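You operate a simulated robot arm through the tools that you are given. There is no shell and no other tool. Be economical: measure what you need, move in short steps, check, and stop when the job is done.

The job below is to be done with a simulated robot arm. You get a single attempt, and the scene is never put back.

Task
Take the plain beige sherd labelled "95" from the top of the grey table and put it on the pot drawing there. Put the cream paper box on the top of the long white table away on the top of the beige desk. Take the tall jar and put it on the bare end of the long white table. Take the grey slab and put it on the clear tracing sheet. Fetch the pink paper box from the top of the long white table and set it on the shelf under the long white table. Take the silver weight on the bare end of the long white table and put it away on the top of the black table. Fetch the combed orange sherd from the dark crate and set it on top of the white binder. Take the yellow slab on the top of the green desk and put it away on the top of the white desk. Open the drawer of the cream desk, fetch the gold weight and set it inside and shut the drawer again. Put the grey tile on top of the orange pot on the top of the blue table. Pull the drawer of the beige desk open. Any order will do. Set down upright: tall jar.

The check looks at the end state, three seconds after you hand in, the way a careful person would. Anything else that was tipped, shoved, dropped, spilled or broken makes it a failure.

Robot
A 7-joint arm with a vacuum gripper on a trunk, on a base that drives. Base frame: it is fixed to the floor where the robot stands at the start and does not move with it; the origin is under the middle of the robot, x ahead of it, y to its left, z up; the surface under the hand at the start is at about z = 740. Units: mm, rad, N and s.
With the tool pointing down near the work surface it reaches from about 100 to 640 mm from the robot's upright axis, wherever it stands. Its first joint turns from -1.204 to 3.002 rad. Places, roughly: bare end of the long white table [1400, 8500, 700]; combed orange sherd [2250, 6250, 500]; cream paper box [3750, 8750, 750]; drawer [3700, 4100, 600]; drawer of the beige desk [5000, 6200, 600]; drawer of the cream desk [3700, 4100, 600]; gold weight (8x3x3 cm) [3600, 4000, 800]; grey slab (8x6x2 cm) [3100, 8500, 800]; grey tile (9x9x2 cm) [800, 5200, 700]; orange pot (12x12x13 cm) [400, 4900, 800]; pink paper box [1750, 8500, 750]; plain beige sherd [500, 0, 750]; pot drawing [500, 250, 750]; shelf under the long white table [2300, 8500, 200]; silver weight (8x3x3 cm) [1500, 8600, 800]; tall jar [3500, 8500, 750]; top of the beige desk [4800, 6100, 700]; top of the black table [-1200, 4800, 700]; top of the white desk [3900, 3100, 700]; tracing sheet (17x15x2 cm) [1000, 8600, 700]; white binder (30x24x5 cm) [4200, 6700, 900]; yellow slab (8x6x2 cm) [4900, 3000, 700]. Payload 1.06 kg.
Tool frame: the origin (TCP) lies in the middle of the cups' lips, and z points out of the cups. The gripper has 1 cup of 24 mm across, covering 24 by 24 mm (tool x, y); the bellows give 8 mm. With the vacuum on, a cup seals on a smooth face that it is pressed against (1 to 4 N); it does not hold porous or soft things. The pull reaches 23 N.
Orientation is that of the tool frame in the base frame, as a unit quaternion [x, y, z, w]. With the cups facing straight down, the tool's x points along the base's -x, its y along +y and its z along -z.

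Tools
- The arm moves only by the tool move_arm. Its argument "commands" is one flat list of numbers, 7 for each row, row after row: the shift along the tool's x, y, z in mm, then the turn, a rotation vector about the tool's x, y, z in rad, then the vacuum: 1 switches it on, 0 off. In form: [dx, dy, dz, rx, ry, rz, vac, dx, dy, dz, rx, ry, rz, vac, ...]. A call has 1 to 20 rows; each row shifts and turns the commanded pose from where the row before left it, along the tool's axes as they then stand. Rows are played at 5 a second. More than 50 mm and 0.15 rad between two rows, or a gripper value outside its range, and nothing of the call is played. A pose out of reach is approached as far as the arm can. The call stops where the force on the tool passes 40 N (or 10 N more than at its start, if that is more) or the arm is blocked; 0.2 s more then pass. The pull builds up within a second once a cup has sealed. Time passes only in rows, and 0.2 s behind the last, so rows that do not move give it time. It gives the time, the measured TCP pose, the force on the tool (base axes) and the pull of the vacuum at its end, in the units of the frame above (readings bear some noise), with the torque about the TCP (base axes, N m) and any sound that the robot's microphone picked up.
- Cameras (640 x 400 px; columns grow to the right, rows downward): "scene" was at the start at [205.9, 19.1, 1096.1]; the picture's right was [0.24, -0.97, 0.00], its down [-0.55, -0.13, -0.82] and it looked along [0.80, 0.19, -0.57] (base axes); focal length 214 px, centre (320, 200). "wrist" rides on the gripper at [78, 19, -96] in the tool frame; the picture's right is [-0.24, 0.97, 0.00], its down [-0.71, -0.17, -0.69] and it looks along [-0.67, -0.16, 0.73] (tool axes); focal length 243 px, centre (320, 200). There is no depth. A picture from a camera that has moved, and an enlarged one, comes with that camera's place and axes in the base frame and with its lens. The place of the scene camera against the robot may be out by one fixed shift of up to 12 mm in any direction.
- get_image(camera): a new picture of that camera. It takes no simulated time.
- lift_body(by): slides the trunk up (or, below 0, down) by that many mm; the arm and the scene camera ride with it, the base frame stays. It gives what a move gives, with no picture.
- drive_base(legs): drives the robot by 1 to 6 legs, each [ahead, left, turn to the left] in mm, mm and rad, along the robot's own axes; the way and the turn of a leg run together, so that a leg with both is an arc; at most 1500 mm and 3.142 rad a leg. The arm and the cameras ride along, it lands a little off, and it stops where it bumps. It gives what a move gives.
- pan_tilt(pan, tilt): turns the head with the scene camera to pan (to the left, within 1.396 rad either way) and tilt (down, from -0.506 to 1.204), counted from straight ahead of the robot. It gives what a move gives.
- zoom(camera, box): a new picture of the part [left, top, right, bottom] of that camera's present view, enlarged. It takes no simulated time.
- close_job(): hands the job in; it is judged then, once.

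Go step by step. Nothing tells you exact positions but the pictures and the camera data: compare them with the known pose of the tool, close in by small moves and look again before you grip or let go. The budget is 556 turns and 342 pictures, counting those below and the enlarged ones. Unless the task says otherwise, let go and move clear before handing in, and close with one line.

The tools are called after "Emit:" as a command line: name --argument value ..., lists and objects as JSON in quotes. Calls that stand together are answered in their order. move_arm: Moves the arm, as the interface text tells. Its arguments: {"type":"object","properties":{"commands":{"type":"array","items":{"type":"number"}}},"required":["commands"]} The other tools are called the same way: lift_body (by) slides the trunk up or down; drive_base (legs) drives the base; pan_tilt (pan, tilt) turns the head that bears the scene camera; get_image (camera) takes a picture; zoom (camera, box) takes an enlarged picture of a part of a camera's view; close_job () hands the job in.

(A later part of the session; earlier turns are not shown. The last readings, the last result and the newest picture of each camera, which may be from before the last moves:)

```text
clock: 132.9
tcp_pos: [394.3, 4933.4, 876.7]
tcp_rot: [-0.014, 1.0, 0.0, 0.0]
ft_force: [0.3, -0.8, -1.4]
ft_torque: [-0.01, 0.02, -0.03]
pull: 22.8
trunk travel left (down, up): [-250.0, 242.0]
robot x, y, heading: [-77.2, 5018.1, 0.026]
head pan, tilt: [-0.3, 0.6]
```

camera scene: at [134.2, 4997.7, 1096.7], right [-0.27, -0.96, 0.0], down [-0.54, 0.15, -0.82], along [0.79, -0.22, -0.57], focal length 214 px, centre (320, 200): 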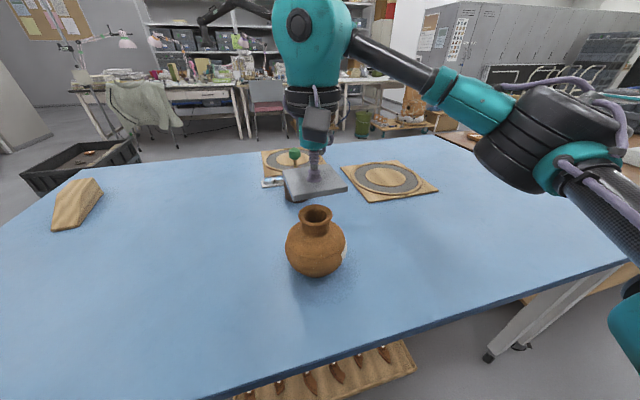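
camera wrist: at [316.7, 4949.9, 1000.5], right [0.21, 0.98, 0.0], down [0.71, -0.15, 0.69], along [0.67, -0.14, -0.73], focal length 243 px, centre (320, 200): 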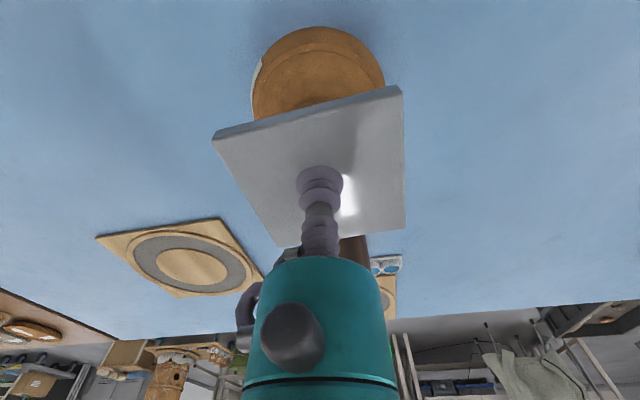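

Emit:
zoom --camera "scene" --box '[240, 150, 400, 290]'

Emit:
move_arm --commands '[0, 0, 2, 0, 0, 0, 1, 0, 0, 0, 0, 0, 0, 1]'

```text
2.86 times, centred on (320, 220) of scene
camera zoom: at [134.1, 4997.7, 1096.7], right [-0.27, -0.96, 0.0], down [-0.54, 0.15, -0.83], along [0.79, -0.22, -0.56], focal length 613 px, centre (320, 143)
```

zoom: 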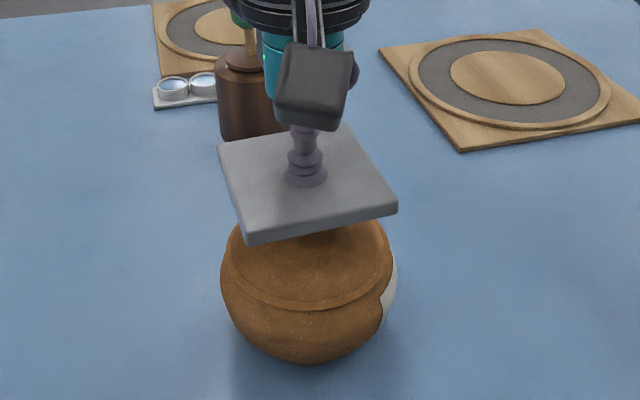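

```text
clock: 133.5
tcp_pos: [393.3, 4932.4, 875.1]
tcp_rot: [-0.012, 1.0, 0.0, 0.001]
ft_force: [0.1, -0.4, 12.4]
ft_torque: [0.0, 0.02, 0.02]
pull: 22.7
trunk travel left (down, up): [-250.0, 242.0]
robot x, y, heading: [-70.9, 5018.3, 0.023]
head pan, tilt: [-0.3, 0.6]
```

Contact at tcp 875. Release, back off gently, and check.

Emit:
move_arm --commands '[0, 0, -2, 0, 0, 0, 0, 0, 0, 0, 0, 0, 0, 0, 0, 0, 0, 0, 0, 0, 0, 0, 0, -4, 0, 0, 0, 0, 0, 0, -20, 0, 0, 0, 0, 0, 0, -40, 0, 0, 0, 0, 0, 0, -45, 0, 0, 0, 0, 0, 0, -45, 0, 0, 0, 0, 45, 0, 0, 0, 0, 0, 0, 45, 0, 0, 0, 0, 0, 0]'

Emit:
zoom --camera "scene" --box '[240, 150, 400, 290]'

```text
clock: 135.7
tcp_pos: [305.5, 4933.1, 1032.1]
tcp_rot: [-0.014, 1.0, 0.001, 0.0]
ft_force: [-0.4, -1.1, 0.8]
ft_torque: [0.05, 0.01, -0.02]
pull: 0.1
trunk travel left (down, up): [-250.0, 242.0]
robot x, y, heading: [-68.6, 5019.7, 0.03]
head pan, tilt: [-0.3, 0.6]
```

```text
2.86 times, centred on (320, 220) of scene
camera zoom: at [133.9, 4997.7, 1096.7], right [-0.27, -0.96, 0.0], down [-0.54, 0.15, -0.83], along [0.79, -0.22, -0.56], focal length 613 px, centre (320, 143)
```

zoom: 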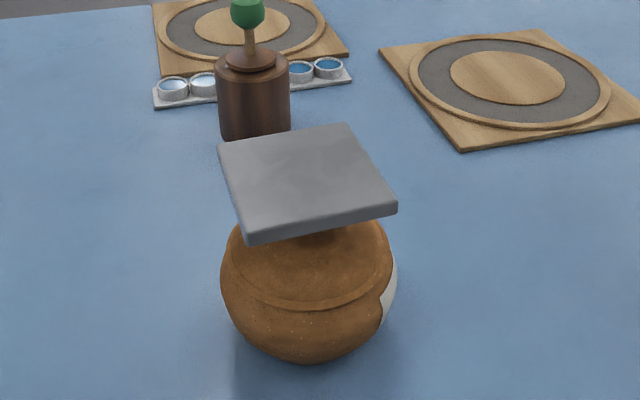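

The tile rests on the pot. Next I'll head north to the long white table.

Emit:
drive_base --legs '[[-60, 0, 0], [0, 0, 1.54], [1500, 0, 0], [900, 0, 0]]'

Emit:
pan_tilt --pan -0.7 --tilt 0.3

Emit:
get_image --camera "scene"

Emit:
pan_tilt --pan 0.9 --tilt 0.3

Emit:
get_image --camera "scene"

```text
clock: 151.7
tcp_pos: [32.4, 7791.2, 1031.8]
tcp_rot: [-0.698, 0.716, 0.001, 0.0]
ft_force: [-0.9, -0.6, 0.0]
ft_torque: [0.03, -0.02, 0.01]
pull: 0.0
trunk travel left (down, up): [-250.0, 242.0]
robot x, y, heading: [-73.9, 7420.1, 1.547]
head pan, tilt: [-0.3, 0.6]
```

```text
clock: 152.6
tcp_pos: [31.8, 7791.1, 1032.0]
tcp_rot: [-0.699, 0.715, 0.0, 0.0]
ft_force: [0.3, 1.2, -0.5]
ft_torque: [-0.02, 0.04, 0.01]
pull: 0.1
trunk travel left (down, up): [-250.0, 242.0]
robot x, y, heading: [-74.5, 7415.8, 1.546]
head pan, tilt: [-0.7, 0.3]
```

```text
304 pictures are left
camera scene: at [-1.4, 7599.8, 1124.1], right [0.75, -0.66, 0.0], down [-0.2, -0.22, -0.96], along [0.63, 0.72, -0.3], focal length 214 px, centre (320, 200)
```

scene: 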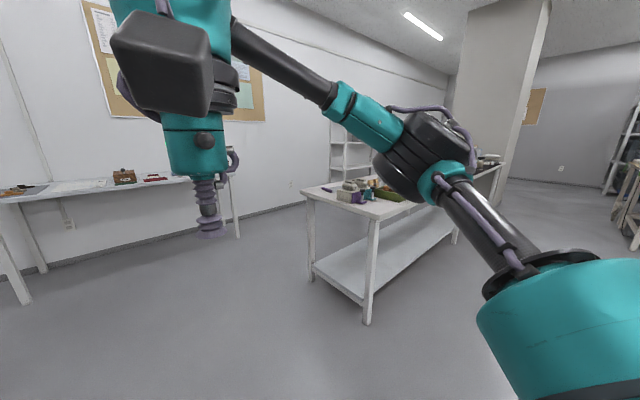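

```text
clock: 154.3
tcp_pos: [32.2, 7790.6, 1033.0]
tcp_rot: [-0.699, 0.716, 0.0, 0.001]
ft_force: [0.1, -0.5, -0.6]
ft_torque: [-0.01, 0.01, 0.02]
pull: 0.1
trunk travel left (down, up): [-250.0, 242.0]
robot x, y, heading: [-73.4, 7422.1, 1.546]
head pan, tilt: [0.901, 0.3]
```

```text
303 pictures are left
camera scene: at [-135.0, 7589.6, 1124.2], right [0.64, 0.77, 0.0], down [0.23, -0.19, -0.96], along [-0.73, 0.61, -0.3], focal length 214 px, centre (320, 200)
```

scene: 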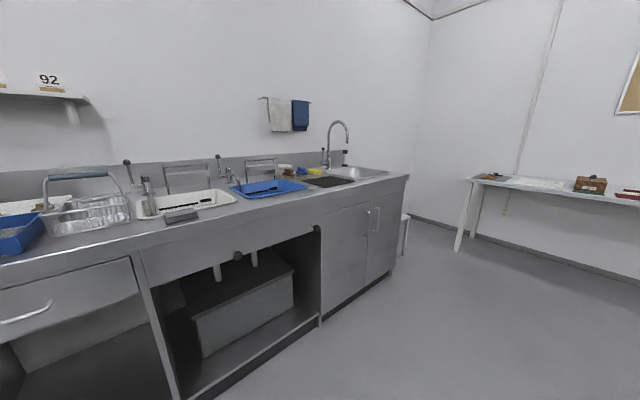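

The long white table runs east from x≈890, y≈8190–8740. I'll drive along its south side facing it.

Emit:
drive_base --legs '[[0, 0, 0.025], [0, -1300, 0], [250, 0, 0]]'

Emit:
pan_tilt --pan 0.0 --tilt 0.5

Emit:
get_image --camera "scene"

Emit:
pan_tilt --pan -0.9 --tilt 0.3

Emit:
get_image --camera "scene"

```text
clock: 167.9
tcp_pos: [1339.1, 8054.2, 1032.6]
tcp_rot: [0.711, -0.703, 0.0, 0.0]
ft_force: [-0.7, -0.1, 0.0]
ft_torque: [-0.02, 0.01, -0.04]
pull: 0.1
trunk travel left (down, up): [-250.0, 242.0]
robot x, y, heading: [1246.7, 7680.7, 1.583]
head pan, tilt: [0.901, 0.3]
```

```text
clock: 169.1
tcp_pos: [1339.6, 8053.7, 1033.0]
tcp_rot: [0.711, -0.703, 0.0, 0.0]
ft_force: [0.4, 0.5, 0.4]
ft_torque: [-0.02, -0.05, -0.03]
pull: 0.1
trunk travel left (down, up): [-250.0, 242.0]
robot x, y, heading: [1247.0, 7675.1, 1.585]
head pan, tilt: [0.0, 0.499]
```

```text
302 pictures are left
camera scene: at [1251.7, 7880.5, 1105.8], right [1.0, 0.01, 0.0], down [0.01, -0.48, -0.88], along [-0.01, 0.88, -0.48], focal length 214 px, centre (320, 200)
```

scene: 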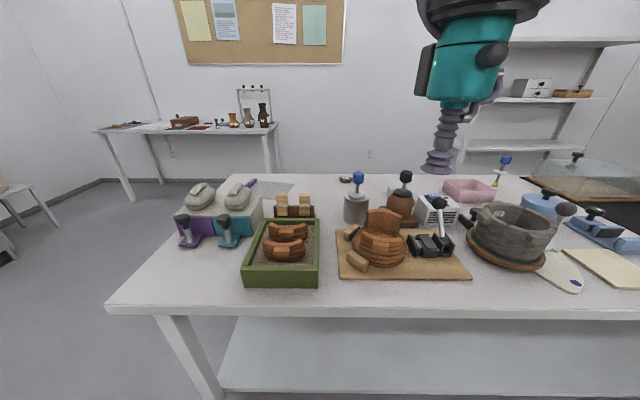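

```text
clock: 170.3
tcp_pos: [1339.7, 8053.9, 1032.4]
tcp_rot: [0.71, -0.704, -0.001, -0.001]
ft_force: [-0.1, 0.4, 0.6]
ft_torque: [0.05, -0.02, 0.0]
pull: 0.2
trunk travel left (down, up): [-250.0, 242.0]
robot x, y, heading: [1244.8, 7678.5, 1.582]
head pan, tilt: [-0.901, 0.3]
```

```text
301 pictures are left
camera scene: at [1325.2, 7848.3, 1124.2], right [0.63, -0.78, 0.0], down [-0.23, -0.19, -0.96], along [0.74, 0.6, -0.3], focal length 214 px, centre (320, 200)
```

scene: 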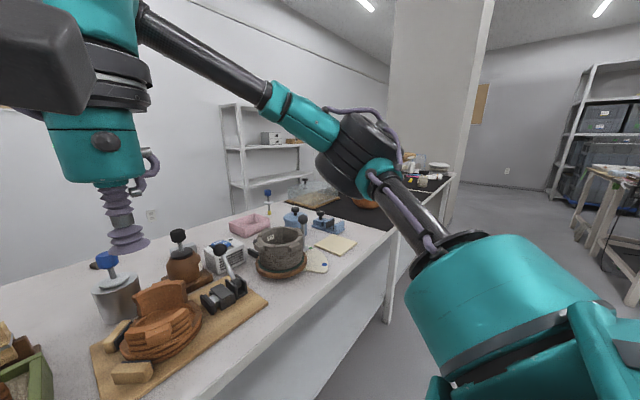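

The near side is cluttered; the silver weight, tracing sheet and bare area are near the north edge (y≈8780). I'll go around the west end and face south from the north side.

Emit:
drive_base --legs '[[-60, 0, 0], [0, 880, 0], [1500, 0, 0], [200, 0, 0], [0, 0, -3.14]]'

Emit:
pan_tilt --pan 0.6 --tilt 0.4

Emit:
get_image --camera "scene"

```text
clock: 194.6
tcp_pos: [236.3, 8954.2, 1032.8]
tcp_rot: [0.694, 0.72, -0.001, 0.0]
ft_force: [-0.8, -0.6, -1.3]
ft_torque: [0.0, 0.01, 0.01]
pull: 0.0
trunk travel left (down, up): [-250.0, 242.0]
robot x, y, heading: [317.3, 9330.7, -1.534]
head pan, tilt: [-0.901, 0.3]
```

```text
clock: 196.2
tcp_pos: [235.8, 8954.1, 1032.5]
tcp_rot: [0.694, 0.72, -0.001, 0.001]
ft_force: [0.3, -0.4, -0.6]
ft_torque: [0.02, 0.01, -0.05]
pull: 0.1
trunk travel left (down, up): [-250.0, 242.0]
robot x, y, heading: [321.1, 9331.4, -1.534]
head pan, tilt: [0.6, 0.4]
```

```text
300 pictures are left
camera scene: at [387.4, 9142.9, 1114.9], right [-0.8, -0.59, 0.0], down [-0.23, 0.31, -0.92], along [0.55, -0.74, -0.39], focal length 214 px, centre (320, 200)
```

scene: 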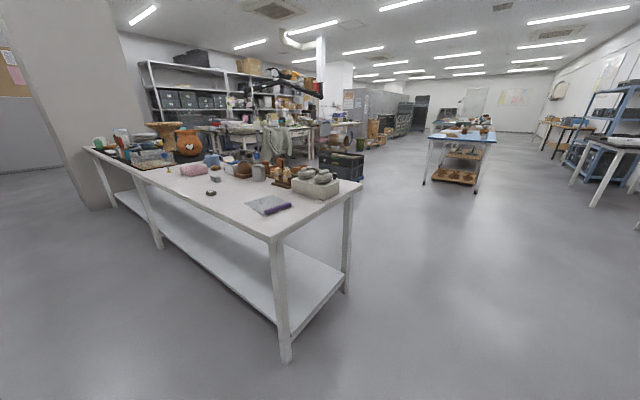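

Good view: the tracing sheet is at the west end, with the bare area and silver weight just east of it. Moving closer.

Emit:
drive_base --legs '[[0, 0, -0.037], [180, 900, 0]]'

Emit:
pan_tilt --pan 0.0 --tilt 0.6

Emit:
get_image --camera "scene"

Emit:
get_image --camera "wrist"

```text
clock: 204.7
tcp_pos: [1118.7, 8783.1, 1032.6]
tcp_rot: [0.701, 0.713, -0.001, 0.001]
ft_force: [0.5, 0.0, 0.8]
ft_torque: [0.02, 0.0, -0.01]
pull: 0.1
trunk travel left (down, up): [-250.0, 242.0]
robot x, y, heading: [1207.6, 9162.1, -1.556]
head pan, tilt: [0.6, 0.4]
```

```text
clock: 205.7
tcp_pos: [1118.6, 8782.2, 1032.4]
tcp_rot: [0.701, 0.713, 0.0, 0.0]
ft_force: [0.4, 0.4, -0.5]
ft_torque: [0.01, 0.03, 0.0]
pull: 0.0
trunk travel left (down, up): [-250.0, 242.0]
robot x, y, heading: [1211.6, 9161.0, -1.556]
head pan, tilt: [0.0, 0.6]
```

```text
299 pictures are left
camera scene: at [1221.5, 8956.0, 1096.7], right [-1.0, -0.02, 0.0], down [-0.01, 0.56, -0.83], along [0.01, -0.83, -0.56], focal length 214 px, centre (320, 200)
```

scene: 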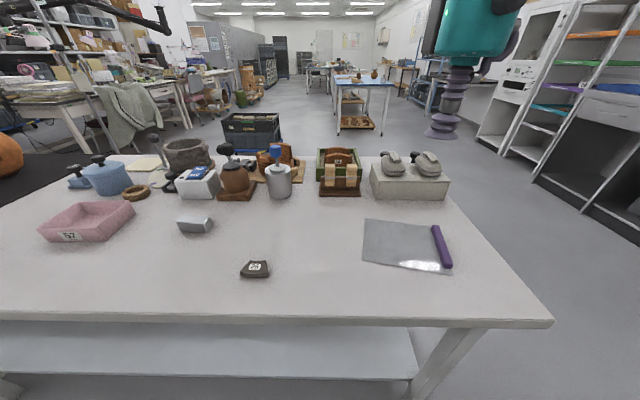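

```text
298 pictures are left
camera wrist: at [1136.9, 8862.0, 1127.4], right [0.98, -0.22, 0.0], down [-0.16, -0.71, 0.69], along [-0.15, -0.67, -0.73], focal length 243 px, centre (320, 200)
```

wrist: 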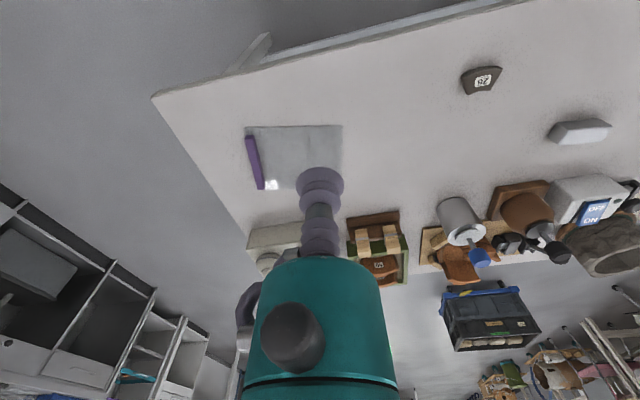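

Silver weight ≈ [1509, 8587], tracing sheet ≈ [1042, 8609], pink box ≈ [1757, 8585]. I'll strafe in front of the weight and reach for it.

Emit:
drive_base --legs '[[40, 270, -0.015]]'

Emit:
get_image --camera "wrist"

```text
clock: 208.7
tcp_pos: [1381.8, 8747.7, 1032.2]
tcp_rot: [0.706, 0.708, -0.001, 0.001]
ft_force: [0.2, 0.1, 0.0]
ft_torque: [0.0, 0.02, -0.01]
pull: 0.1
trunk travel left (down, up): [-250.0, 242.0]
robot x, y, heading: [1481.5, 9123.5, -1.564]
head pan, tilt: [0.0, 0.6]
```

```text
297 pictures are left
camera wrist: at [1401.9, 8825.8, 1127.4], right [0.97, -0.23, 0.0], down [-0.17, -0.71, 0.69], along [-0.16, -0.67, -0.73], focal length 243 px, centre (320, 200)
```

wrist: 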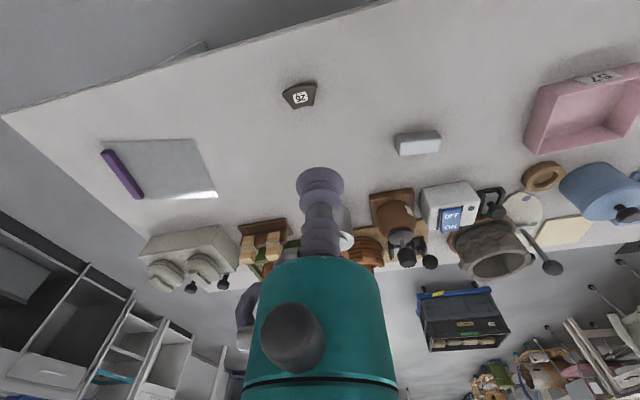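

Weight at [1511, 8588]. Approaching.

Emit:
move_arm --commands '[-32, 26, 25, 0, 0, 0, 0, -32, 26, 25, 0, 0, 0, 0, -32, 26, 25, 0, 0, 0, 0, -32, 26, 25, 0, 0, 0, 0, -32, 25, 25, 0, 0, 0, 0, 0, 0, 45, 0, 0, 0, 0, 0, 0, 20, 0, 0, 0, 0]'

Emit:
get_image --camera "wrist"

```text
clock: 210.3
tcp_pos: [1511.1, 8585.9, 841.9]
tcp_rot: [0.706, 0.708, -0.001, 0.0]
ft_force: [-0.1, 0.7, 0.8]
ft_torque: [-0.02, 0.02, -0.02]
pull: 0.1
trunk travel left (down, up): [-250.0, 242.0]
robot x, y, heading: [1480.3, 9120.2, -1.567]
head pan, tilt: [0.0, 0.6]
```

```text
296 pictures are left
camera wrist: at [1529.9, 8664.2, 935.9], right [0.97, -0.23, 0.0], down [-0.17, -0.71, 0.69], along [-0.16, -0.67, -0.73], focal length 243 px, centre (320, 200)
```

wrist: 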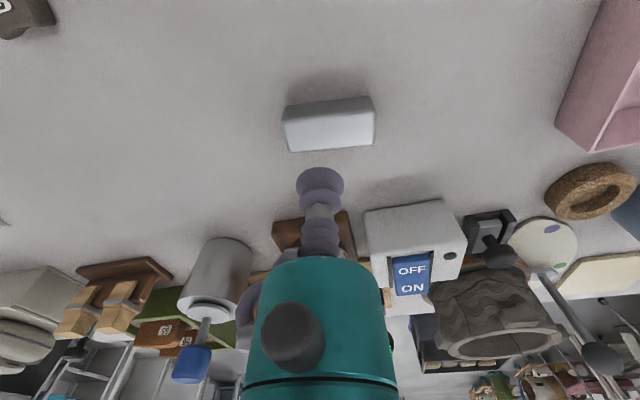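

Adjusting to the top face centre and pressing down with vacuum.

Emit:
move_arm --commands '[-9, 5, 30, 0, 0, 0, 1, 0, 0, 30, 0, 0, 0, 1, 0, 0, 6, 0, 0, 0, 1, 0, 0, 4, 0, 0, 0, 1, 0, 0, 0, 0, 0, 0, 1]'

```text
clock: 211.5
tcp_pos: [1515.3, 8577.1, 770.7]
tcp_rot: [0.706, 0.708, -0.001, 0.0]
ft_force: [0.9, -0.3, 0.3]
ft_torque: [0.03, 0.01, -0.02]
pull: 22.7
trunk travel left (down, up): [-250.0, 242.0]
robot x, y, heading: [1478.9, 9123.7, -1.568]
head pan, tilt: [0.0, 0.6]
```

Pull shows a seal. Lift and retract; check it is held.

Emit:
move_arm --commands '[0, 0, 0, 0, 0, 0, 1, 0, 0, -10, 0, 0, 0, 1, 0, 0, -40, 0, 0, 0, 1, 0, 0, -45, 0, 0, 0, 1, 0, 0, -45, 0, 0, 0, 1, 0, 0, -45, 0, 0, 0, 1, 0, 0, -45, 0, 0, 0, 1, 0, 0, -45, 0, 0, 0, 1, 45, -10, 0, 0, 0, 0, 1, 45, -10, 0, 0, 0, 0, 1, 45, -10, 0, 0, 0, 0, 1, 45, 0, 0, 0, 0, 0, 1]'

Emit:
get_image --camera "wrist"

```text
clock: 214.1
tcp_pos: [1487.0, 8760.3, 1046.7]
tcp_rot: [0.707, 0.708, -0.001, 0.001]
ft_force: [0.7, 0.2, -2.7]
ft_torque: [0.01, -0.01, -0.01]
pull: 23.0
trunk travel left (down, up): [-250.0, 242.0]
robot x, y, heading: [1479.6, 9120.8, -1.573]
head pan, tilt: [0.0, 0.6]
```

```text
295 pictures are left
camera wrist: at [1505.4, 8838.7, 1141.9], right [0.97, -0.23, 0.0], down [-0.17, -0.71, 0.69], along [-0.16, -0.67, -0.73], focal length 243 px, centre (320, 200)
```

wrist: 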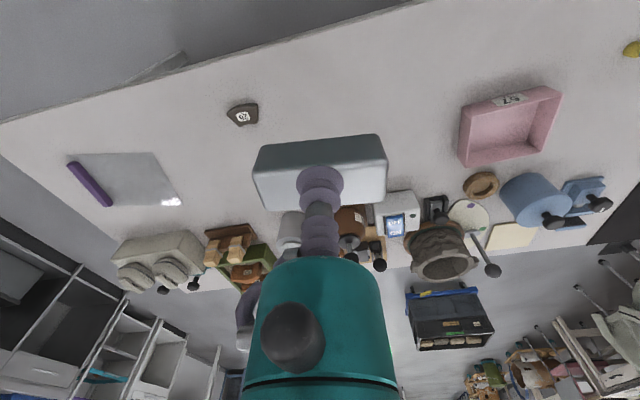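

Held. Now drive west then south down the aisle to the black table.

Emit:
drive_base --legs '[[-150, 0, 0], [0, -1500, 0], [0, -250, 0], [1500, 0, 0], [1500, 0, 0], [1200, 0, 0]]'

Emit:
pan_tilt --pan -0.9 --tilt 0.4

Emit:
get_image --camera "scene"

```text
clock: 250.1
tcp_pos: [-207.4, 4764.4, 1048.3]
tcp_rot: [0.707, 0.707, 0.0, 0.0]
ft_force: [0.6, -0.5, -3.1]
ft_torque: [-0.01, -0.02, 0.02]
pull: 22.5
trunk travel left (down, up): [-250.0, 242.0]
robot x, y, heading: [-209.8, 5128.6, -1.571]
head pan, tilt: [0.0, 0.6]
```

```text
clock: 251.3
tcp_pos: [-208.2, 4763.3, 1047.1]
tcp_rot: [0.707, 0.707, -0.001, 0.001]
ft_force: [-0.1, 0.5, -4.1]
ft_torque: [0.03, -0.05, 0.01]
pull: 22.9
trunk travel left (down, up): [-250.0, 242.0]
robot x, y, heading: [-211.2, 5127.4, -1.574]
head pan, tilt: [-0.901, 0.4]
```

```text
294 pictures are left
camera scene: at [-278.1, 4954.6, 1114.9], right [-0.62, 0.78, 0.0], down [0.3, 0.24, -0.92], along [-0.72, -0.57, -0.39], focal length 214 px, centre (320, 200)
```

scene: 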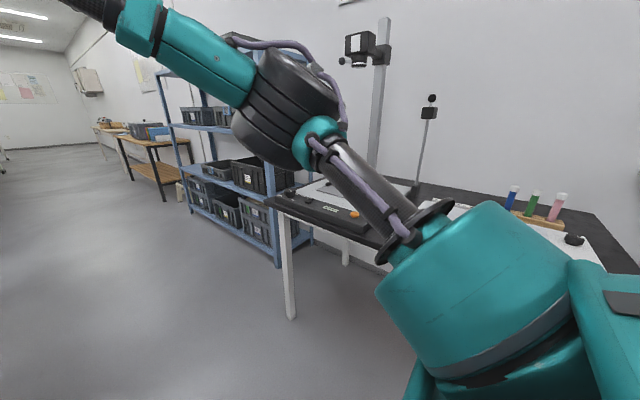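

Turning to face the black table.

Emit:
drive_base --legs '[[100, 0, 0], [0, 0, -1.571]]'

Emit:
pan_tilt --pan 0 --tilt 0.5

Emit:
get_image --camera "scene"

```text
clock: 256.2
tcp_pos: [-575.6, 5014.2, 1046.5]
tcp_rot: [1.0, 0.008, 0.0, 0.001]
ft_force: [-0.4, 0.4, -3.5]
ft_torque: [-0.02, -0.03, -0.03]
pull: 23.0
trunk travel left (down, up): [-250.0, 242.0]
robot x, y, heading: [-212.8, 5027.2, -3.128]
head pan, tilt: [-0.901, 0.4]
```

```text
clock: 257.4
tcp_pos: [-574.8, 5014.2, 1047.2]
tcp_rot: [1.0, 0.008, -0.001, 0.0]
ft_force: [-0.2, -0.5, -3.4]
ft_torque: [0.0, 0.0, 0.06]
pull: 23.0
trunk travel left (down, up): [-250.0, 242.0]
robot x, y, heading: [-214.4, 5028.5, -3.124]
head pan, tilt: [0.0, 0.499]
```

```text
293 pictures are left
camera scene: at [-409.0, 5022.2, 1105.7], right [-0.02, 1.0, 0.0], down [0.48, 0.01, -0.88], along [-0.88, -0.01, -0.48], focal length 214 px, centre (320, 200)
```

scene: 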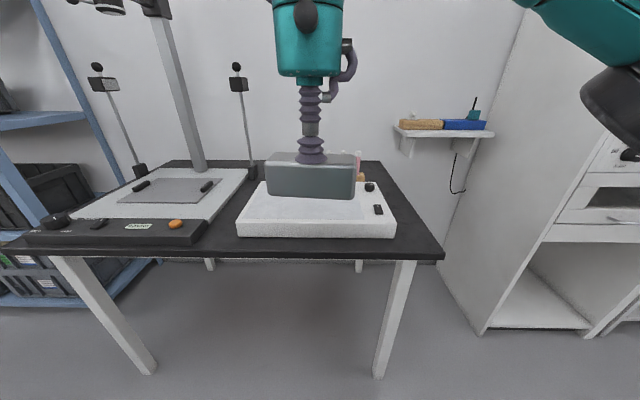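

Black table: free strip in front of the white pad, edge at x≈-790. I'll drive closer and look with the wrist camera.

Emit:
drive_base --legs '[[230, 0, 0]]'

Emit:
get_image --camera "wrist"

Emit:
get_image --camera "scene"

```text
clock: 259.2
tcp_pos: [-805.3, 5008.9, 1046.9]
tcp_rot: [1.0, 0.01, 0.0, 0.0]
ft_force: [0.1, -0.7, -3.3]
ft_torque: [0.0, -0.02, -0.02]
pull: 22.5
trunk travel left (down, up): [-250.0, 242.0]
robot x, y, heading: [-443.8, 5022.4, -3.12]
head pan, tilt: [0.0, 0.499]
```

```text
292 pictures are left
camera wrist: at [-726.2, 4992.6, 1141.8], right [-0.22, -0.98, 0.0], down [-0.71, 0.16, 0.69], along [-0.67, 0.15, -0.73], focal length 243 px, centre (320, 200)
```

wrist: 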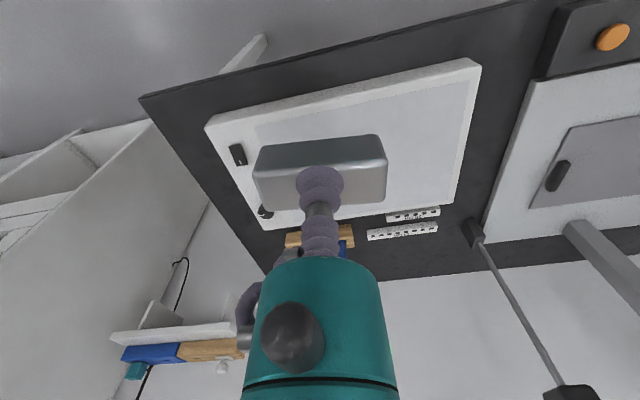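

```text
291 pictures are left
camera scene: at [-638.6, 5017.5, 1105.7], right [-0.02, 1.0, 0.0], down [0.48, 0.01, -0.88], along [-0.88, -0.02, -0.48], focal length 214 px, centre (320, 200)
```

scene: 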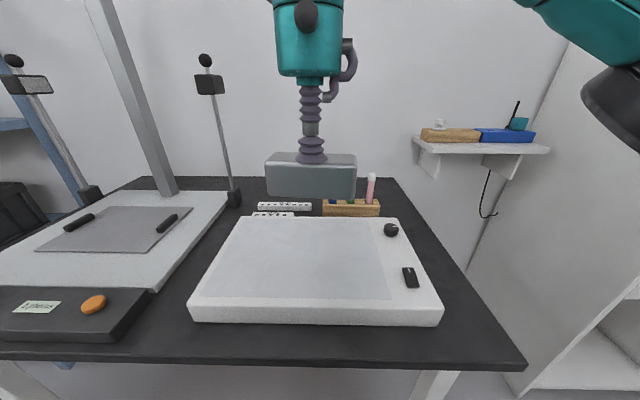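

The right-hand strip (y≈5225–5315) is wide enough if I turn the weight to lie along x. I'll move over it, rotate the tool 90°, and check.

Emit:
move_arm --commands '[-16, -44, 0, 0, 0, 0, 1, -16, -44, 0, 0, 0, 0, 1, -16, -44, 0, 0, 0, 0, 1, -16, -44, 0, 0, 0, 0, 1, -16, -44, 0, 0, 0, 0, 1, -16, -44, 0, 0, 0, 0, 1, 0, 0, 0, 0, 0, 0.143, 1, 0, 0, 0, 0, 0, 0.143, 1, 0, 0, 0, 0, 0, 0.143, 1, 0, 0, 0, 0, 0, 0.143, 1, 0, 0, 0, 0, 0, 0.143, 1, 0, 0, 0, 0, 0, 0.143, 1, 0, 0, 0, 0, 0, 0.143, 1, 0, 0, 0, 0, 0, 0.143, 1, 0, 0, 0, 0, 0, 0.143, 1, 0, 0, 0, 0, 0, 0.143, 1, 0, 0, 0, 0, 0, 0.143, 1]'

Emit:
get_image --camera "wrist"

Emit:
get_image --camera "scene"

```text
clock: 262.8
tcp_pos: [-906.4, 5273.4, 1047.0]
tcp_rot: [0.712, -0.702, -0.001, 0.001]
ft_force: [-0.4, -0.3, -2.6]
ft_torque: [-0.05, 0.0, 0.02]
pull: 22.9
trunk travel left (down, up): [-250.0, 242.0]
robot x, y, heading: [-443.3, 5018.1, -3.121]
head pan, tilt: [0.0, 0.499]
```

```text
290 pictures are left
camera wrist: at [-923.8, 5193.9, 1142.3], right [-0.98, 0.22, 0.0], down [0.16, 0.71, 0.68], along [0.15, 0.67, -0.73], focal length 243 px, centre (320, 200)
```

wrist: 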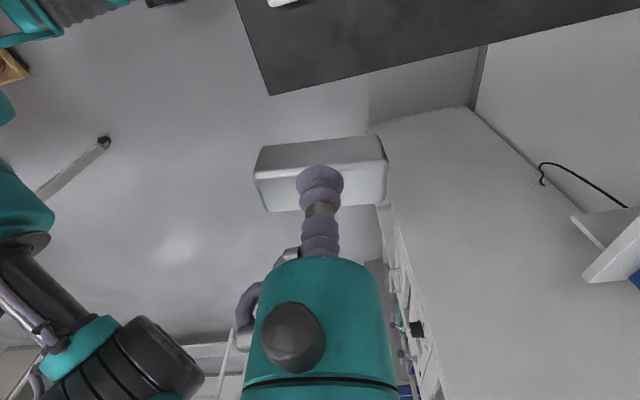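

```text
289 pictures are left
camera scene: at [-638.4, 5017.6, 1105.7], right [-0.02, 1.0, 0.0], down [0.48, 0.01, -0.88], along [-0.88, -0.02, -0.48], focal length 214 px, centre (320, 200)
```

scene: 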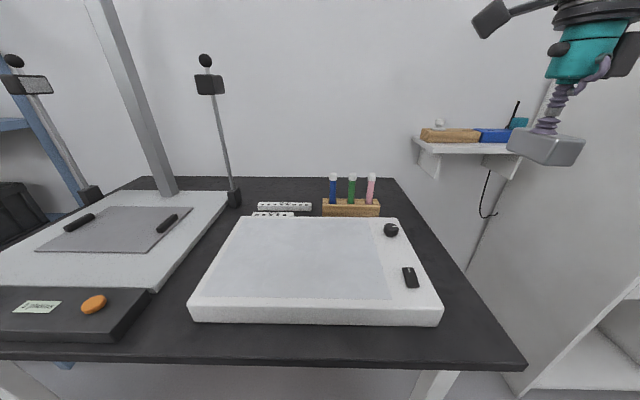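

Edges check out: strip centre y≈5272. Descending.

Emit:
move_arm --commands '[0, 0, 44, 0, 0, 0, 1, 0, 0, 44, 0, 0, 0, 1, 0, 0, 44, 0, 0, 0, 1, 0, 0, 44, 0, 0, 0, 1, 0, 0, 44, 0, 0, 0, 1, 0, 0, 34, 0, 0, 0, 1, 0, 0, 0, 0, 0, 0, 1]'

Emit:
get_image --camera "wrist"

Emit:
get_image --camera "scene"

```text
clock: 264.4
tcp_pos: [-906.8, 5271.6, 792.7]
tcp_rot: [0.713, -0.701, 0.0, 0.0]
ft_force: [-0.5, 0.8, -2.7]
ft_torque: [-0.04, 0.01, 0.02]
pull: 23.2
trunk travel left (down, up): [-250.0, 242.0]
robot x, y, heading: [-439.4, 5024.7, -3.122]
head pan, tilt: [0.0, 0.499]
```

```text
288 pictures are left
camera wrist: at [-923.7, 5193.7, 887.9], right [-0.98, 0.22, 0.0], down [0.16, 0.71, 0.69], along [0.15, 0.67, -0.73], focal length 243 px, centre (320, 200)
```

wrist: 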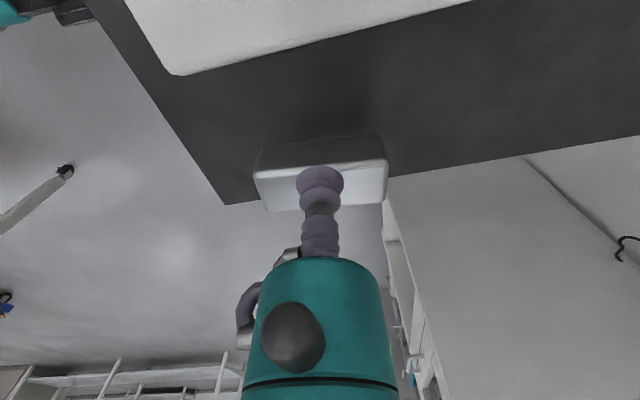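

```text
287 pictures are left
camera scene: at [-638.4, 5017.6, 1105.7], right [-0.02, 1.0, 0.0], down [0.48, 0.01, -0.88], along [-0.88, -0.02, -0.48], focal length 214 px, centre (320, 200)
```

scene: 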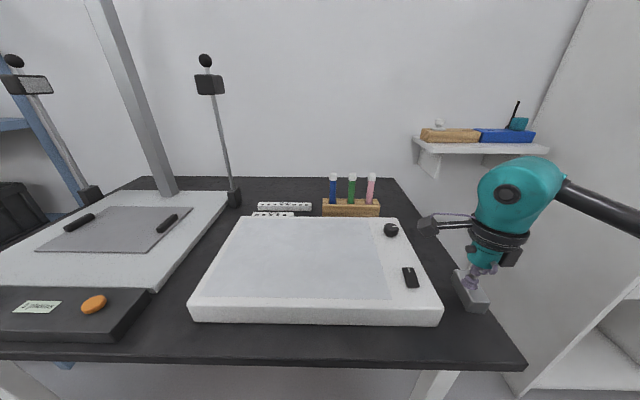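

Table z≈738; edge y≈5317, pad edge ≈5217. Position is centred; lowering to contact.

Emit:
move_arm --commands '[0, 0, 14, 0, 0, 0, 1, 0, 0, 4, 0, 0, 0, 1, 0, 0, 2, 0, 0, 0, 1, 0, 0, 0, 0, 0, 0, 1]'

```text
clock: 265.4
tcp_pos: [-906.5, 5270.8, 773.1]
tcp_rot: [0.713, -0.701, 0.0, 0.0]
ft_force: [0.7, 0.3, -2.7]
ft_torque: [0.0, -0.03, 0.0]
pull: 22.6
trunk travel left (down, up): [-250.0, 242.0]
robot x, y, heading: [-439.7, 5025.6, -3.124]
head pan, tilt: [0.0, 0.499]
```

Emit:
move_arm --commands '[0, 0, 2, 0, 0, 0, 1, 0, 0, 2, 0, 0, 0, 1, 0, 0, 0, 0, 0, 0, 1]'

```text
clock: 266.2
tcp_pos: [-906.4, 5271.2, 770.2]
tcp_rot: [0.713, -0.701, -0.002, 0.001]
ft_force: [-4.2, 1.1, 9.7]
ft_torque: [0.03, -0.05, 0.01]
pull: 22.5
trunk travel left (down, up): [-250.0, 242.0]
robot x, y, heading: [-440.7, 5023.2, -3.123]
head pan, tilt: [0.0, 0.499]
```

Contact. Release and back off, rotating the tool back.

Emit:
move_arm --commands '[0, 0, -1, 0, 0, 0, 0, 0, 0, 0, 0, 0, 0, 0, 0, 0, 0, 0, 0, 0, 0, 0, 0, -4, 0, 0, 0, 0, 0, 0, -20, 0, 0, 0, 0, 0, 0, -45, 0, 0, 0, 0, 0, 0, -45, 0, 0, 0, 0, 0, 0, -45, 0, 0, 0, 0, 0, 0, -45, 0, 0, 0, 0, 0, 0, -45, 0, 0, 0, 0]'

Emit:
get_image --camera "scene"

Emit:
move_arm --commands '[0, 0, 0, 0, 0, -0.143, 0, 0, 0, 0, 0, 0, -0.143, 0, 0, 0, 0, 0, 0, -0.143, 0, 0, 0, 0, 0, 0, -0.143, 0, 0, 0, 0, 0, 0, -0.143, 0, 0, 0, 0, 0, 0, -0.143, 0, 0, 0, 0, 0, 0, -0.143, 0, 0, 0, 0, 0, 0, -0.143, 0, 0, 0, 0, 0, 0, -0.143, 0, 0, 0, 0, 0, 0, -0.143, 0, 0, 0, 0, 0, 0, -0.143, 0, 16, 44, 0, 0, 0, 0, 0, 16, 44, 0, 0, 0, 0, 0, 16, 44, 0, 0, 0, 0, 0, 16, 44, 0, 0, 0, 0, 0, 16, 44, 0, 0, 0, 0, 0, 16, 44, 0, 0, 0, 0, 0]'

Emit:
get_image --camera "scene"

```text
clock: 268.4
tcp_pos: [-906.5, 5272.3, 1022.0]
tcp_rot: [0.713, -0.701, 0.0, 0.0]
ft_force: [0.2, -0.7, -0.1]
ft_torque: [0.01, -0.02, -0.01]
pull: 0.1
trunk travel left (down, up): [-250.0, 242.0]
robot x, y, heading: [-442.7, 5024.2, -3.118]
head pan, tilt: [0.0, 0.499]
```

```text
286 pictures are left
camera scene: at [-638.0, 5017.3, 1105.8], right [-0.02, 1.0, 0.0], down [0.48, 0.01, -0.88], along [-0.88, -0.02, -0.48], focal length 214 px, centre (320, 200)
```

scene: 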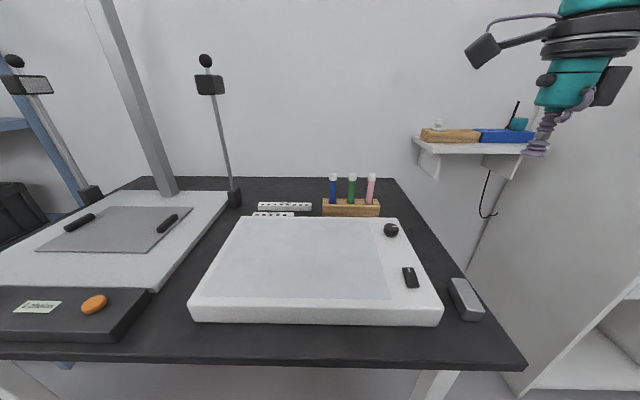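

```text
clock: 272.0
tcp_pos: [-801.1, 5007.1, 1018.9]
tcp_rot: [1.0, 0.008, -0.001, 0.0]
ft_force: [0.1, 0.2, 0.2]
ft_torque: [-0.06, 0.02, 0.03]
pull: 0.1
trunk travel left (down, up): [-250.0, 242.0]
robot x, y, heading: [-441.5, 5024.1, -3.124]
head pan, tilt: [0.0, 0.499]
```

```text
285 pictures are left
camera scene: at [-638.1, 5017.2, 1105.8], right [-0.02, 1.0, 0.0], down [0.48, 0.01, -0.88], along [-0.88, -0.02, -0.48], focal length 214 px, centre (320, 200)
```

scene: 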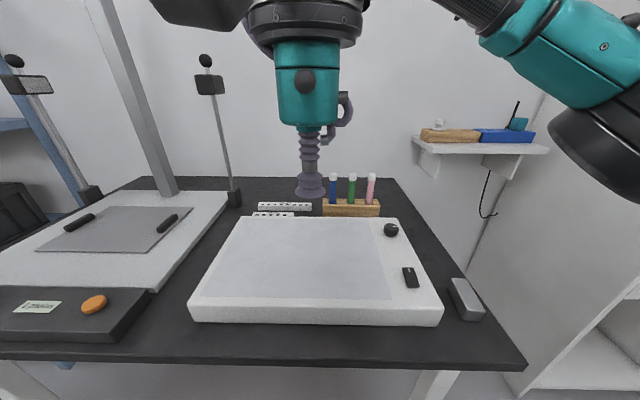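

Silver weight is on the black table. Returning to the long white table's north side.

Emit:
drive_base --legs '[[-240, 0, 0], [0, 0, 1.553], [-1500, 0, 0], [-1500, 0, 0], [-1230, 0, 0]]'

Emit:
drive_base --legs '[[0, 1500, 0], [0, 700, 0]]'

Emit:
pan_tilt --pan 0.5 --tilt 0.4

Emit:
get_image --camera "scene"

```text
clock: 297.3
tcp_pos: [-47.2, 8894.1, 1018.9]
tcp_rot: [0.732, 0.682, -0.001, 0.0]
ft_force: [0.1, 0.3, 0.5]
ft_torque: [0.01, -0.02, -0.05]
pull: 0.0
trunk travel left (down, up): [-250.0, 242.0]
robot x, y, heading: [-27.1, 9254.3, -1.635]
head pan, tilt: [0.0, 0.499]
```

```text
clock: 316.9
tcp_pos: [2158.6, 8712.1, 1018.1]
tcp_rot: [0.735, 0.679, -0.001, 0.001]
ft_force: [-0.4, 0.3, 0.1]
ft_torque: [0.07, 0.01, 0.07]
pull: 0.0
trunk travel left (down, up): [-250.0, 242.0]
robot x, y, heading: [2178.8, 9070.9, -1.655]
head pan, tilt: [0.0, 0.499]
```

```text
clock: 317.9
tcp_pos: [2158.7, 8712.4, 1019.9]
tcp_rot: [0.734, 0.679, -0.001, 0.0]
ft_force: [0.5, -0.1, 0.1]
ft_torque: [0.0, 0.0, -0.02]
pull: 0.0
trunk travel left (down, up): [-250.0, 242.0]
robot x, y, heading: [2176.6, 9073.0, -1.649]
head pan, tilt: [0.499, 0.4]
```

```text
284 pictures are left
camera scene: at [2216.4, 8873.7, 1114.9], right [-0.91, -0.41, 0.0], down [-0.16, 0.36, -0.92], along [0.38, -0.84, -0.39], focal length 214 px, centre (320, 200)
```

scene: 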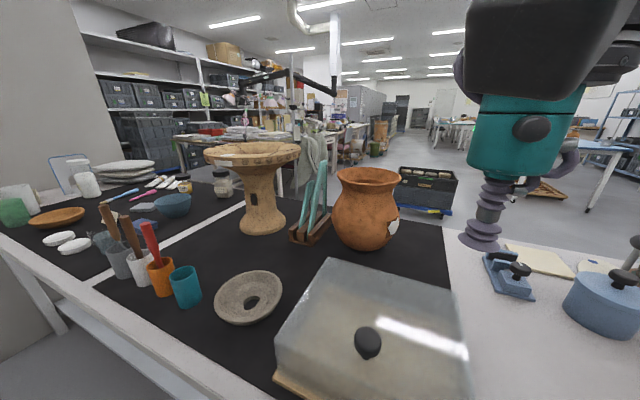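

Continuing east along the table after correcting heading.

Emit:
drive_base --legs '[[-100, 0, 0.08], [0, 750, 0]]'

Emit:
pan_tilt --pan 0.2 --tilt 0.5

Emit:
get_image --camera "scene"

Emit:
get_image --camera "wrist"

```text
clock: 325.7
tcp_pos: [2948.3, 8810.6, 1019.9]
tcp_rot: [0.709, 0.706, 0.0, 0.001]
ft_force: [-0.1, -0.3, 0.0]
ft_torque: [-0.02, 0.02, 0.0]
pull: 0.0
trunk travel left (down, up): [-250.0, 242.0]
robot x, y, heading: [2947.6, 9171.9, -1.575]
head pan, tilt: [0.499, 0.4]
```

```text
clock: 326.5
tcp_pos: [2948.8, 8811.5, 1018.5]
tcp_rot: [0.71, 0.705, -0.001, 0.001]
ft_force: [0.8, 0.2, -0.3]
ft_torque: [0.03, 0.01, 0.01]
pull: 0.1
trunk travel left (down, up): [-250.0, 242.0]
robot x, y, heading: [2943.3, 9170.4, -1.567]
head pan, tilt: [0.201, 0.499]
```

```text
283 pictures are left
camera scene: at [2968.0, 8968.2, 1105.8], right [-0.98, -0.2, 0.0], down [-0.09, 0.47, -0.88], along [0.17, -0.86, -0.48], focal length 214 px, centre (320, 200)
```

scene: 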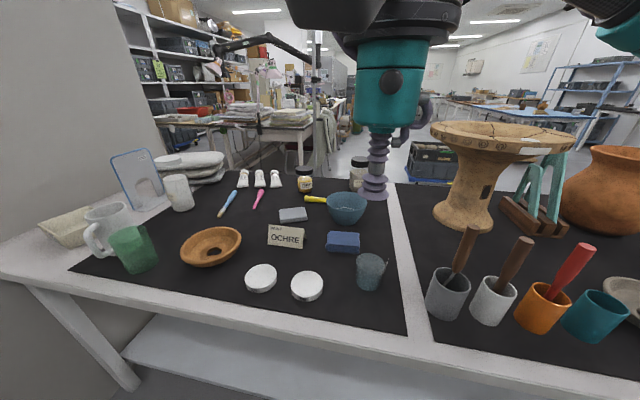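

```text
282 pictures are left
camera wrist: at [2968.1, 8890.5, 1114.2], right [0.97, -0.24, 0.0], down [-0.17, -0.71, 0.69], along [-0.16, -0.67, -0.73], focal length 243 px, centre (320, 200)
```

wrist: 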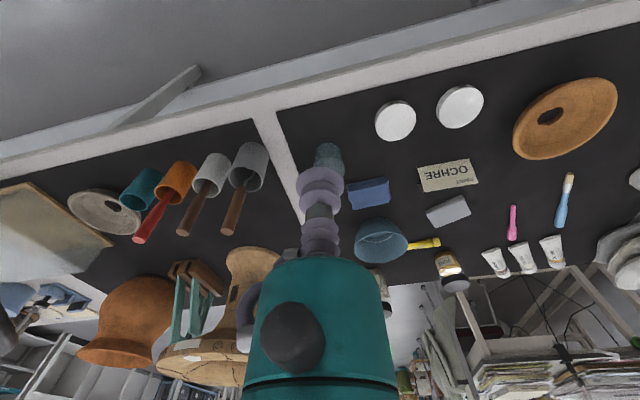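

The grey slab is beside the "OCHRE" card; the tall jar is probably the whitish cylinder near [3550, 8450]. Zooming.

Emit:
zoom --camera "scene" --box '[20, 130, 340, 310]'

Emit:
zoom --camera "wrist" --box '[340, 160, 500, 260]'

```text
2.00 times, centred on (180, 220) of scene
camera zoom: at [2968.0, 8968.2, 1105.8], right [-0.98, -0.2, 0.0], down [-0.09, 0.47, -0.88], along [0.17, -0.86, -0.48], focal length 429 px, centre (600, 160)
```

zoom: 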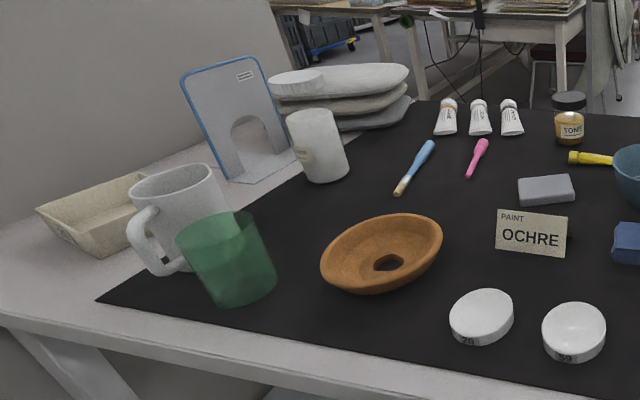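

```text
4.00 times, centred on (420, 210) of wrist
camera zoom: at [2968.1, 8890.5, 1114.2], right [0.97, -0.24, 0.0], down [-0.17, -0.71, 0.69], along [-0.16, -0.67, -0.73], focal length 970 px, centre (-80, 160)
```

zoom: 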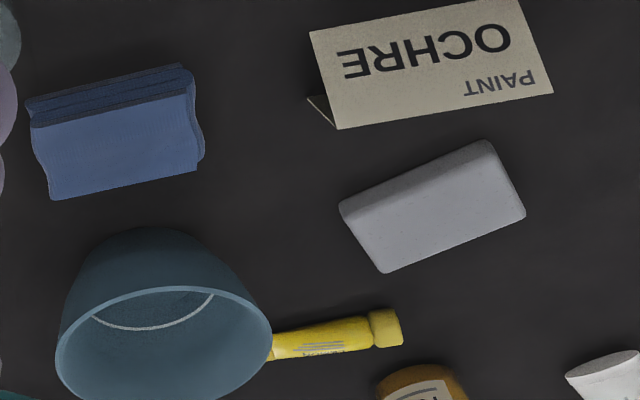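

Slab at ≈[3146, 8458], near the reach limit. I'll align in front of it and close in.

Emit:
drive_base --legs '[[0, 195, 0], [85, 0, 0]]'

Emit:
get_image --camera "wrist"

```text
clock: 329.5
tcp_pos: [3141.8, 8724.2, 1019.7]
tcp_rot: [0.711, 0.703, -0.001, 0.0]
ft_force: [0.3, 0.4, -0.1]
ft_torque: [0.03, -0.01, 0.01]
pull: 0.1
trunk travel left (down, up): [-250.0, 242.0]
robot x, y, heading: [3134.8, 9084.8, -1.577]
head pan, tilt: [0.201, 0.499]
```

```text
279 pictures are left
camera wrist: at [3161.2, 8802.8, 1114.0], right [0.97, -0.24, 0.0], down [-0.18, -0.71, 0.69], along [-0.17, -0.66, -0.73], focal length 243 px, centre (320, 200)
```

wrist: 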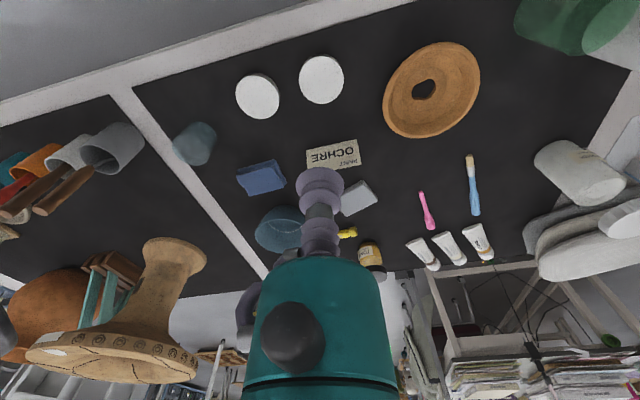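

Extending toward the slab.

Emit:
move_arm --commands '[-40, 1, 22, 0, 0, 0, 0, -40, 1, 22, 0, 0, 0, 0, -40, 1, 22, 0, 0, 0, 0, -40, 1, 22, 0, 0, 0, 0, -40, 1, 22, 0, 0, 0, 0, -40, 1, 22, 0, 0, 0, 0, -10, 0, 10, 0, 0, 0, 0, 0, 0, 0, 0, 0, 0, 0]'

Emit:
get_image --camera "wrist"

```text
clock: 331.3
tcp_pos: [3143.3, 8474.8, 879.5]
tcp_rot: [0.711, 0.704, 0.0, 0.001]
ft_force: [-0.4, 0.9, -1.0]
ft_torque: [-0.01, 0.02, 0.02]
pull: 0.1
trunk travel left (down, up): [-250.0, 242.0]
robot x, y, heading: [3136.7, 9081.4, -1.581]
head pan, tilt: [0.201, 0.499]
```

```text
278 pictures are left
camera wrist: at [3163.1, 8553.3, 972.8], right [0.97, -0.24, 0.0], down [-0.18, -0.71, 0.69], along [-0.17, -0.67, -0.73], focal length 243 px, centre (320, 200)
```

wrist: 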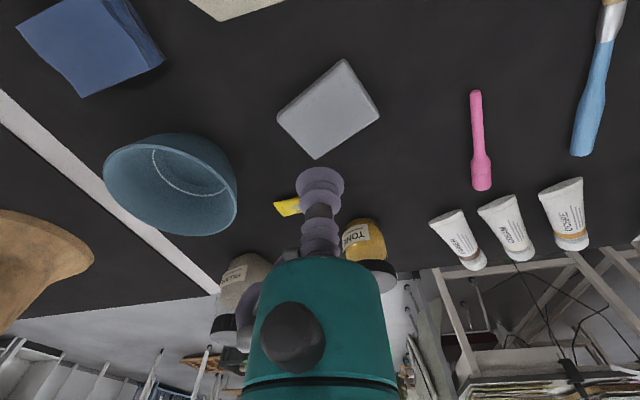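

Slab centre [3148, 8464]. Descending with vacuum.

Emit:
move_arm --commands '[-10, 4, 35, 0, 0, 0, 1, 0, 0, 40, 0, 0, 0, 1, 0, 0, 35, 0, 0, 0, 1, 0, 0, 4, 0, 0, 0, 1, 0, 0, 4, 0, 0, 0, 1, 0, 0, 0, 0, 0, 0, 1]'

```text
clock: 332.7
tcp_pos: [3149.2, 8464.1, 759.9]
tcp_rot: [0.711, 0.704, 0.0, 0.0]
ft_force: [0.2, -0.4, -0.7]
ft_torque: [0.0, -0.02, 0.0]
pull: 23.1
trunk travel left (down, up): [-250.0, 242.0]
robot x, y, heading: [3138.2, 9088.0, -1.579]
head pan, tilt: [0.201, 0.499]
```

Sealed. Lifting and retracting.

Emit:
move_arm --commands '[0, 0, -10, 0, 0, 0, 1, 0, 0, -40, 0, 0, 0, 1, 0, 0, -45, 0, 0, 0, 1, 0, 0, -45, 0, 0, 0, 1, 20, 0, -40, 0, 0, 0, 1, 40, 0, -20, 0, 0, 0, 1, 40, 0, -20, 0, 0, 0, 1, 40, 0, -20, 0, 0, 0, 1, 40, 0, -20, 0, 0, 0, 1, 40, 0, 0, 0, 0, 0, 1, 40, 0, 0, 0, 0, 0, 1]'

Emit:
get_image --camera "wrist"

```text
clock: 335.1
tcp_pos: [3148.6, 8730.3, 1012.4]
tcp_rot: [0.711, 0.704, -0.001, 0.001]
ft_force: [-1.0, 1.3, -0.8]
ft_torque: [0.02, 0.0, -0.01]
pull: 22.3
out of reach, approached as far as the arm can: row 4
trunk travel left (down, up): [-250.0, 242.0]
robot x, y, heading: [3136.4, 9083.4, -1.582]
head pan, tilt: [0.201, 0.499]
```

```text
277 pictures are left
camera wrist: at [3168.8, 8809.0, 1107.2], right [0.97, -0.25, 0.0], down [-0.18, -0.71, 0.69], along [-0.17, -0.66, -0.73], focal length 243 px, centre (320, 200)
```

wrist: 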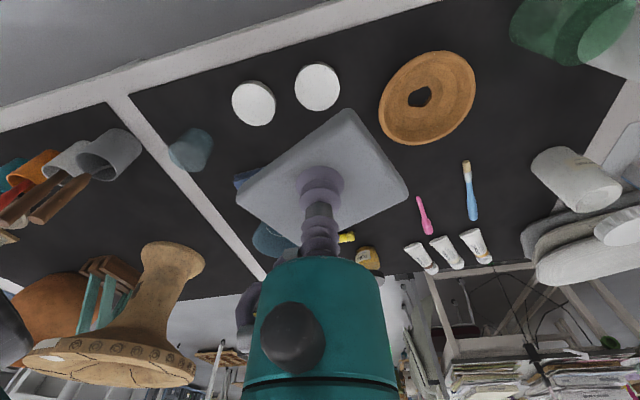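

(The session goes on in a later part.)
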